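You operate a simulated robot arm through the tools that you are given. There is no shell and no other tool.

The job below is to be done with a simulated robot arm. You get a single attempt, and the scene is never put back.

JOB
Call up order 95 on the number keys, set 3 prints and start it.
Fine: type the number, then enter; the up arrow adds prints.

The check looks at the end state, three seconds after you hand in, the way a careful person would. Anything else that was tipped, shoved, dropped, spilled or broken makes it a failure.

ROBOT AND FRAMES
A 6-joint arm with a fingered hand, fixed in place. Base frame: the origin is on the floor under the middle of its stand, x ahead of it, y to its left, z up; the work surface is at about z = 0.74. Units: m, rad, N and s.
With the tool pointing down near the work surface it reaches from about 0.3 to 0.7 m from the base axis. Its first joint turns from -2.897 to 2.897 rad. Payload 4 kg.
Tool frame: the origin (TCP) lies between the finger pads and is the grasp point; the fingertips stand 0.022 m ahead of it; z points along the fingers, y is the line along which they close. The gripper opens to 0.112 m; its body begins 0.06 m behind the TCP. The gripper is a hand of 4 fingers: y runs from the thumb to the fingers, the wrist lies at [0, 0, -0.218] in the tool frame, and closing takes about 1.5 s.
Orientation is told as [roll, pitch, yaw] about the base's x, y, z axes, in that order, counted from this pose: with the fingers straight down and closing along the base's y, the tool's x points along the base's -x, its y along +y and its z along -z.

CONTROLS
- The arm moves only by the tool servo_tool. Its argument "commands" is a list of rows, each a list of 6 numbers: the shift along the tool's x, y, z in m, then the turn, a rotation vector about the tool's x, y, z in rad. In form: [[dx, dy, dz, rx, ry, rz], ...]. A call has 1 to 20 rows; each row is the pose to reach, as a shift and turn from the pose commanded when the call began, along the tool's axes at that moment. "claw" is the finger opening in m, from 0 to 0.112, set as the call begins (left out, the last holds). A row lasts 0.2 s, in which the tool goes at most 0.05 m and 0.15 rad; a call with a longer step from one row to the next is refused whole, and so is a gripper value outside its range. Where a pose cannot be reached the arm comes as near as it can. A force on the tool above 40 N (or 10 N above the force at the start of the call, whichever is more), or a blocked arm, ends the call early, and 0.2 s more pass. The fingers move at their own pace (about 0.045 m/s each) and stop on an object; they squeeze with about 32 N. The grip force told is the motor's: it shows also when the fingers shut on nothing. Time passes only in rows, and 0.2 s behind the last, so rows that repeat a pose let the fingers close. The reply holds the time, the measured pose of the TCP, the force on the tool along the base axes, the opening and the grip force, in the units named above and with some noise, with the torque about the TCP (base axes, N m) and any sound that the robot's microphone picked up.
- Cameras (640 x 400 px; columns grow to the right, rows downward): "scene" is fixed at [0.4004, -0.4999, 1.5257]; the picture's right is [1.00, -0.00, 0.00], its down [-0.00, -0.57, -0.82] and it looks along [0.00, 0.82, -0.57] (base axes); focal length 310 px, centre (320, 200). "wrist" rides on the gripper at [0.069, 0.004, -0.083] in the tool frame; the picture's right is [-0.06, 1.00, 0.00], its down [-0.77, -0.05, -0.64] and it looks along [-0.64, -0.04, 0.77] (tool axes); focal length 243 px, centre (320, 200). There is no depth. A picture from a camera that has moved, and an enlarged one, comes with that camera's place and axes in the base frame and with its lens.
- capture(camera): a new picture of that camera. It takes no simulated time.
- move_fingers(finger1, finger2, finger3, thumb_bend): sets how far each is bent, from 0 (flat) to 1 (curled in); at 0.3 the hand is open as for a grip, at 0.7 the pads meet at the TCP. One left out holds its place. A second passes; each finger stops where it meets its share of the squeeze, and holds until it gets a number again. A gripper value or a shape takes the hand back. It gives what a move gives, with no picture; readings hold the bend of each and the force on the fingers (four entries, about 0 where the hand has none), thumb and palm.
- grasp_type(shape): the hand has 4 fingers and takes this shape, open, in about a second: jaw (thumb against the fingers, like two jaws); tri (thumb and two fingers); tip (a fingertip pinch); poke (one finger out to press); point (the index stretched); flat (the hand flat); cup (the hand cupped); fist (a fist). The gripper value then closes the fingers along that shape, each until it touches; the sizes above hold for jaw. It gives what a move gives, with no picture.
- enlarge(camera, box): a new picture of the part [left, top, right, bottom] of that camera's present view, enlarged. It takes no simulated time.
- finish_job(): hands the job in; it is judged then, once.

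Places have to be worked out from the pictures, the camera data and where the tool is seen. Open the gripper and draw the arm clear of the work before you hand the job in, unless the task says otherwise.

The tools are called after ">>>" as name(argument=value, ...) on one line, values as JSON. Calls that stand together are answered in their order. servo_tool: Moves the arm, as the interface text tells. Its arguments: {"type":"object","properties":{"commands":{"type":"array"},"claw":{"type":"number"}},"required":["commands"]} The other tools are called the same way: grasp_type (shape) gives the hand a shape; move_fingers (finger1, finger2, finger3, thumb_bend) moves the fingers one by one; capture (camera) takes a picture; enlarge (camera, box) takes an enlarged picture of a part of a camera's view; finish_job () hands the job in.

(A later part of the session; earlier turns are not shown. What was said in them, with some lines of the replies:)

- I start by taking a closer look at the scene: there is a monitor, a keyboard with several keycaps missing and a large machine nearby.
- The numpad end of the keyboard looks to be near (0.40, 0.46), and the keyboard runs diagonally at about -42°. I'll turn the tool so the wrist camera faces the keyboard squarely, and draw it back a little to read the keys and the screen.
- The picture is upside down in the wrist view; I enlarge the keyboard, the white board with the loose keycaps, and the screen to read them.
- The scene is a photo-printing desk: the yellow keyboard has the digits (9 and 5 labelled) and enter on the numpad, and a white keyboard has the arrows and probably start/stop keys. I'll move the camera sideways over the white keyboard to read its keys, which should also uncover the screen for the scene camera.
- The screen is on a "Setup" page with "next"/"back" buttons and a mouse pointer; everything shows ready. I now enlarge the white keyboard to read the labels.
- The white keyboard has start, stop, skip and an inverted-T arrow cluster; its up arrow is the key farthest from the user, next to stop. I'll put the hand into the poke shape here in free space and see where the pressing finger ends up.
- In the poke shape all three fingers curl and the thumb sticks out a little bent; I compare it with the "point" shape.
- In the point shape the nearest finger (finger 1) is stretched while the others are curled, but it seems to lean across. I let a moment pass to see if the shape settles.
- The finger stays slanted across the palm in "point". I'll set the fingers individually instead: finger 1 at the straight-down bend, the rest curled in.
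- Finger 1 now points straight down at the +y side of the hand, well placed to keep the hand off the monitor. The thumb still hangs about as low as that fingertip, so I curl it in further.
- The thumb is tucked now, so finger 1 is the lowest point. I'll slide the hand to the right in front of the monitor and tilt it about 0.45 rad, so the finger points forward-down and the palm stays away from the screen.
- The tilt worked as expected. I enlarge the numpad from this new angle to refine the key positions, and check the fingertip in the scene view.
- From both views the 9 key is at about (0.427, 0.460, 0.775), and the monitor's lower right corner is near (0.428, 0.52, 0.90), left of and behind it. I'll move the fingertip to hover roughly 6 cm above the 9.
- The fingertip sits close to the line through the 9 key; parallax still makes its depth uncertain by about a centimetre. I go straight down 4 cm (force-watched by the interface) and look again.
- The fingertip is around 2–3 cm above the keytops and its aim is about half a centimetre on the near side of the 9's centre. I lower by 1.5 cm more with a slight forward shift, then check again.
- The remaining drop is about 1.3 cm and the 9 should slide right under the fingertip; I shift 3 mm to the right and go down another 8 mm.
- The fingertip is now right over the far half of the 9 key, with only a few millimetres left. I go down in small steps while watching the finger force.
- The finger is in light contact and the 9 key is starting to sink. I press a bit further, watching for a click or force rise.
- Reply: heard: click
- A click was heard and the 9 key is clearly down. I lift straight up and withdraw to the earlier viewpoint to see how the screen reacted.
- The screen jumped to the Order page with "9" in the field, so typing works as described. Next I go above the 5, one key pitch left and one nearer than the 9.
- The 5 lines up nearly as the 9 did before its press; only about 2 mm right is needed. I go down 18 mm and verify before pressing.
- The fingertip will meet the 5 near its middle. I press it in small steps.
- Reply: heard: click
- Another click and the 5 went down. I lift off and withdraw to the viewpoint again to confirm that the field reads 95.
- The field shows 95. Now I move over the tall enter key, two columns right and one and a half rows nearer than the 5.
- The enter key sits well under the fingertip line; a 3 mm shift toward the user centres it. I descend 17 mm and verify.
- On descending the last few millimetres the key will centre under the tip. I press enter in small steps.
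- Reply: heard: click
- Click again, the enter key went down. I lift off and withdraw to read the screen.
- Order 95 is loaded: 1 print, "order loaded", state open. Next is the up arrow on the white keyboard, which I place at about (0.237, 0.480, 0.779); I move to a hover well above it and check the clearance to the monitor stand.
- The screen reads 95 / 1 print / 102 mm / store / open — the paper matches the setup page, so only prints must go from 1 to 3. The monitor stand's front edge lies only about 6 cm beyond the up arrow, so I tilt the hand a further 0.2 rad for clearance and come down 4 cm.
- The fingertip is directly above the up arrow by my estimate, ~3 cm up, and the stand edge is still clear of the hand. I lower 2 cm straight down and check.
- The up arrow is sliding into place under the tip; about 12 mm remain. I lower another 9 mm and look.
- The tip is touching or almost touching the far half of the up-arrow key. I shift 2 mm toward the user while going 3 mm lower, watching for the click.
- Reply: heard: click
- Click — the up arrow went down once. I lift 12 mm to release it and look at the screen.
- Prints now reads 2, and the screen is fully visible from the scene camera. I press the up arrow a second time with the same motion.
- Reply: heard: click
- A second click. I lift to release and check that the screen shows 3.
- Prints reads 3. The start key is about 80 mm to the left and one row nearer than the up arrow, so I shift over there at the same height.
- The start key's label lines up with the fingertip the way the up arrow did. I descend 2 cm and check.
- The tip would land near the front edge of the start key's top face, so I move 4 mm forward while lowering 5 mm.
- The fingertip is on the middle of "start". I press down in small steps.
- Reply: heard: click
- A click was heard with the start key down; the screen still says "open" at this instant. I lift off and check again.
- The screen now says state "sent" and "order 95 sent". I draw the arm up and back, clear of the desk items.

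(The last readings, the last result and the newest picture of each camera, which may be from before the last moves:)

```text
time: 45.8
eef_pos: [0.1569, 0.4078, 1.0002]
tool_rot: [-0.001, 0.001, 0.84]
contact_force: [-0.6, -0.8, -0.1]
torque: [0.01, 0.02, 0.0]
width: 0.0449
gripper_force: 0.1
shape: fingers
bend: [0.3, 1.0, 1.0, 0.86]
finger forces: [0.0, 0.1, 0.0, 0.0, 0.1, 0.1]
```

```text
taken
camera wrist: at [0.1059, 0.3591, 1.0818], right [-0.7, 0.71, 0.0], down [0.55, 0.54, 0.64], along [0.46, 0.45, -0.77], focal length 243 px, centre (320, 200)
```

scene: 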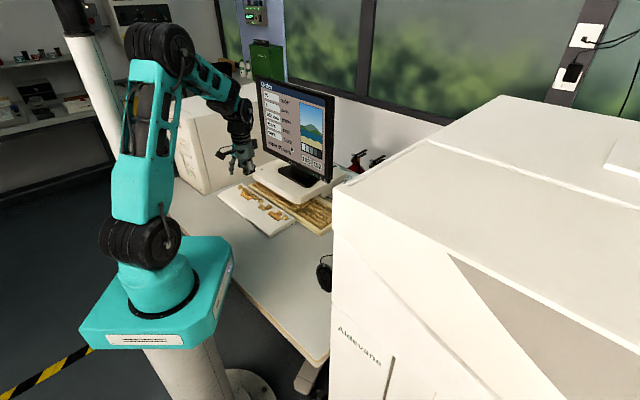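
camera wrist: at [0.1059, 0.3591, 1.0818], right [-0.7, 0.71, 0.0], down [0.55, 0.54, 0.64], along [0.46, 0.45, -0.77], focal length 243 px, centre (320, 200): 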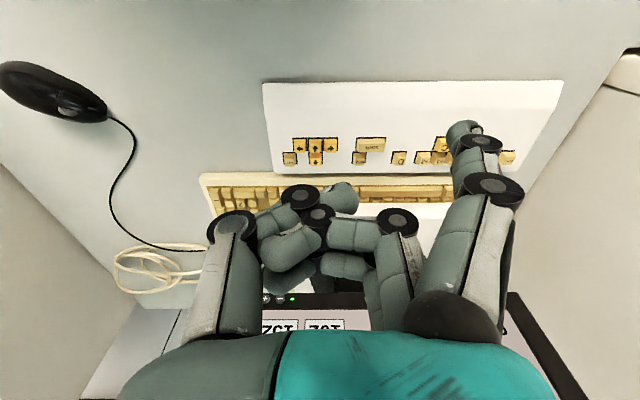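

The arm is clear and nothing on the desk has moved. I open the hand back to the jaw shape and take a final look at the screen.

>>> grasp_type(shape="jaw")

>>> enlarge(camera="scene", box=[210, 70, 350, 240])

```text
time: 46.7
eef_pos: [0.1561, 0.4064, 0.9982]
tool_rot: [0.0, -0.002, 0.84]
contact_force: [0.7, 1.5, 0.2]
torque: [-0.01, 0.02, -0.01]
width: 0.112
gripper_force: 0.1
shape: jaw
bend: [0.3, 0.3, 0.3, 0.3]
finger forces: [0.0, 0.0, 0.0, 0.1, 0.1, 0.0]
```

```text
2.35 times, centred on (280, 155) of scene
camera zoom: at [0.4004, -0.4999, 1.5257], right [1.0, 0.0, 0.0], down [0.0, -0.57, -0.82], along [0.0, 0.82, -0.57], focal length 729 px, centre (414, 306)
```

zoom: 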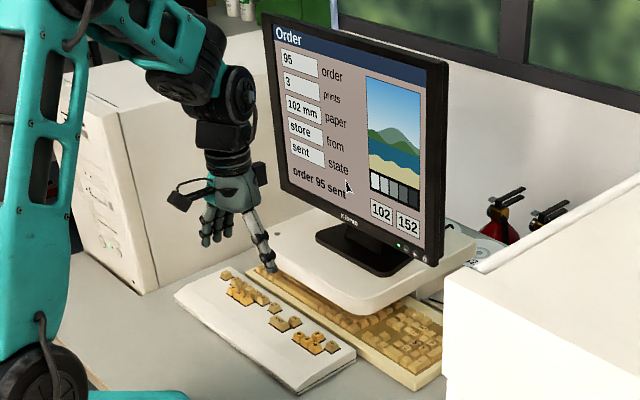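

The screen shows order 95, 3 prints, state "sent" ("order 95 sent"); the hand is open and clear, and nothing else was disturbed. I hand the job in.

>>> finish_job()

```text
The job is handed in.
```

Order 95 was called up, set to 3 prints and started. The screen read "order 95 sent", with state "sent" and 3 prints, when I handed in.

I typed 9, 5 and enter on the yellow keyboard's number pad, then pressed the up arrow twice (it started at 1 print) and start on the white keyboard. I left the paper at 102 mm, which matches the paper shown on the setup page.

In the last pictures nothing on the desk had been moved or knocked. The hand is open and the arm is drawn back from the keyboards.
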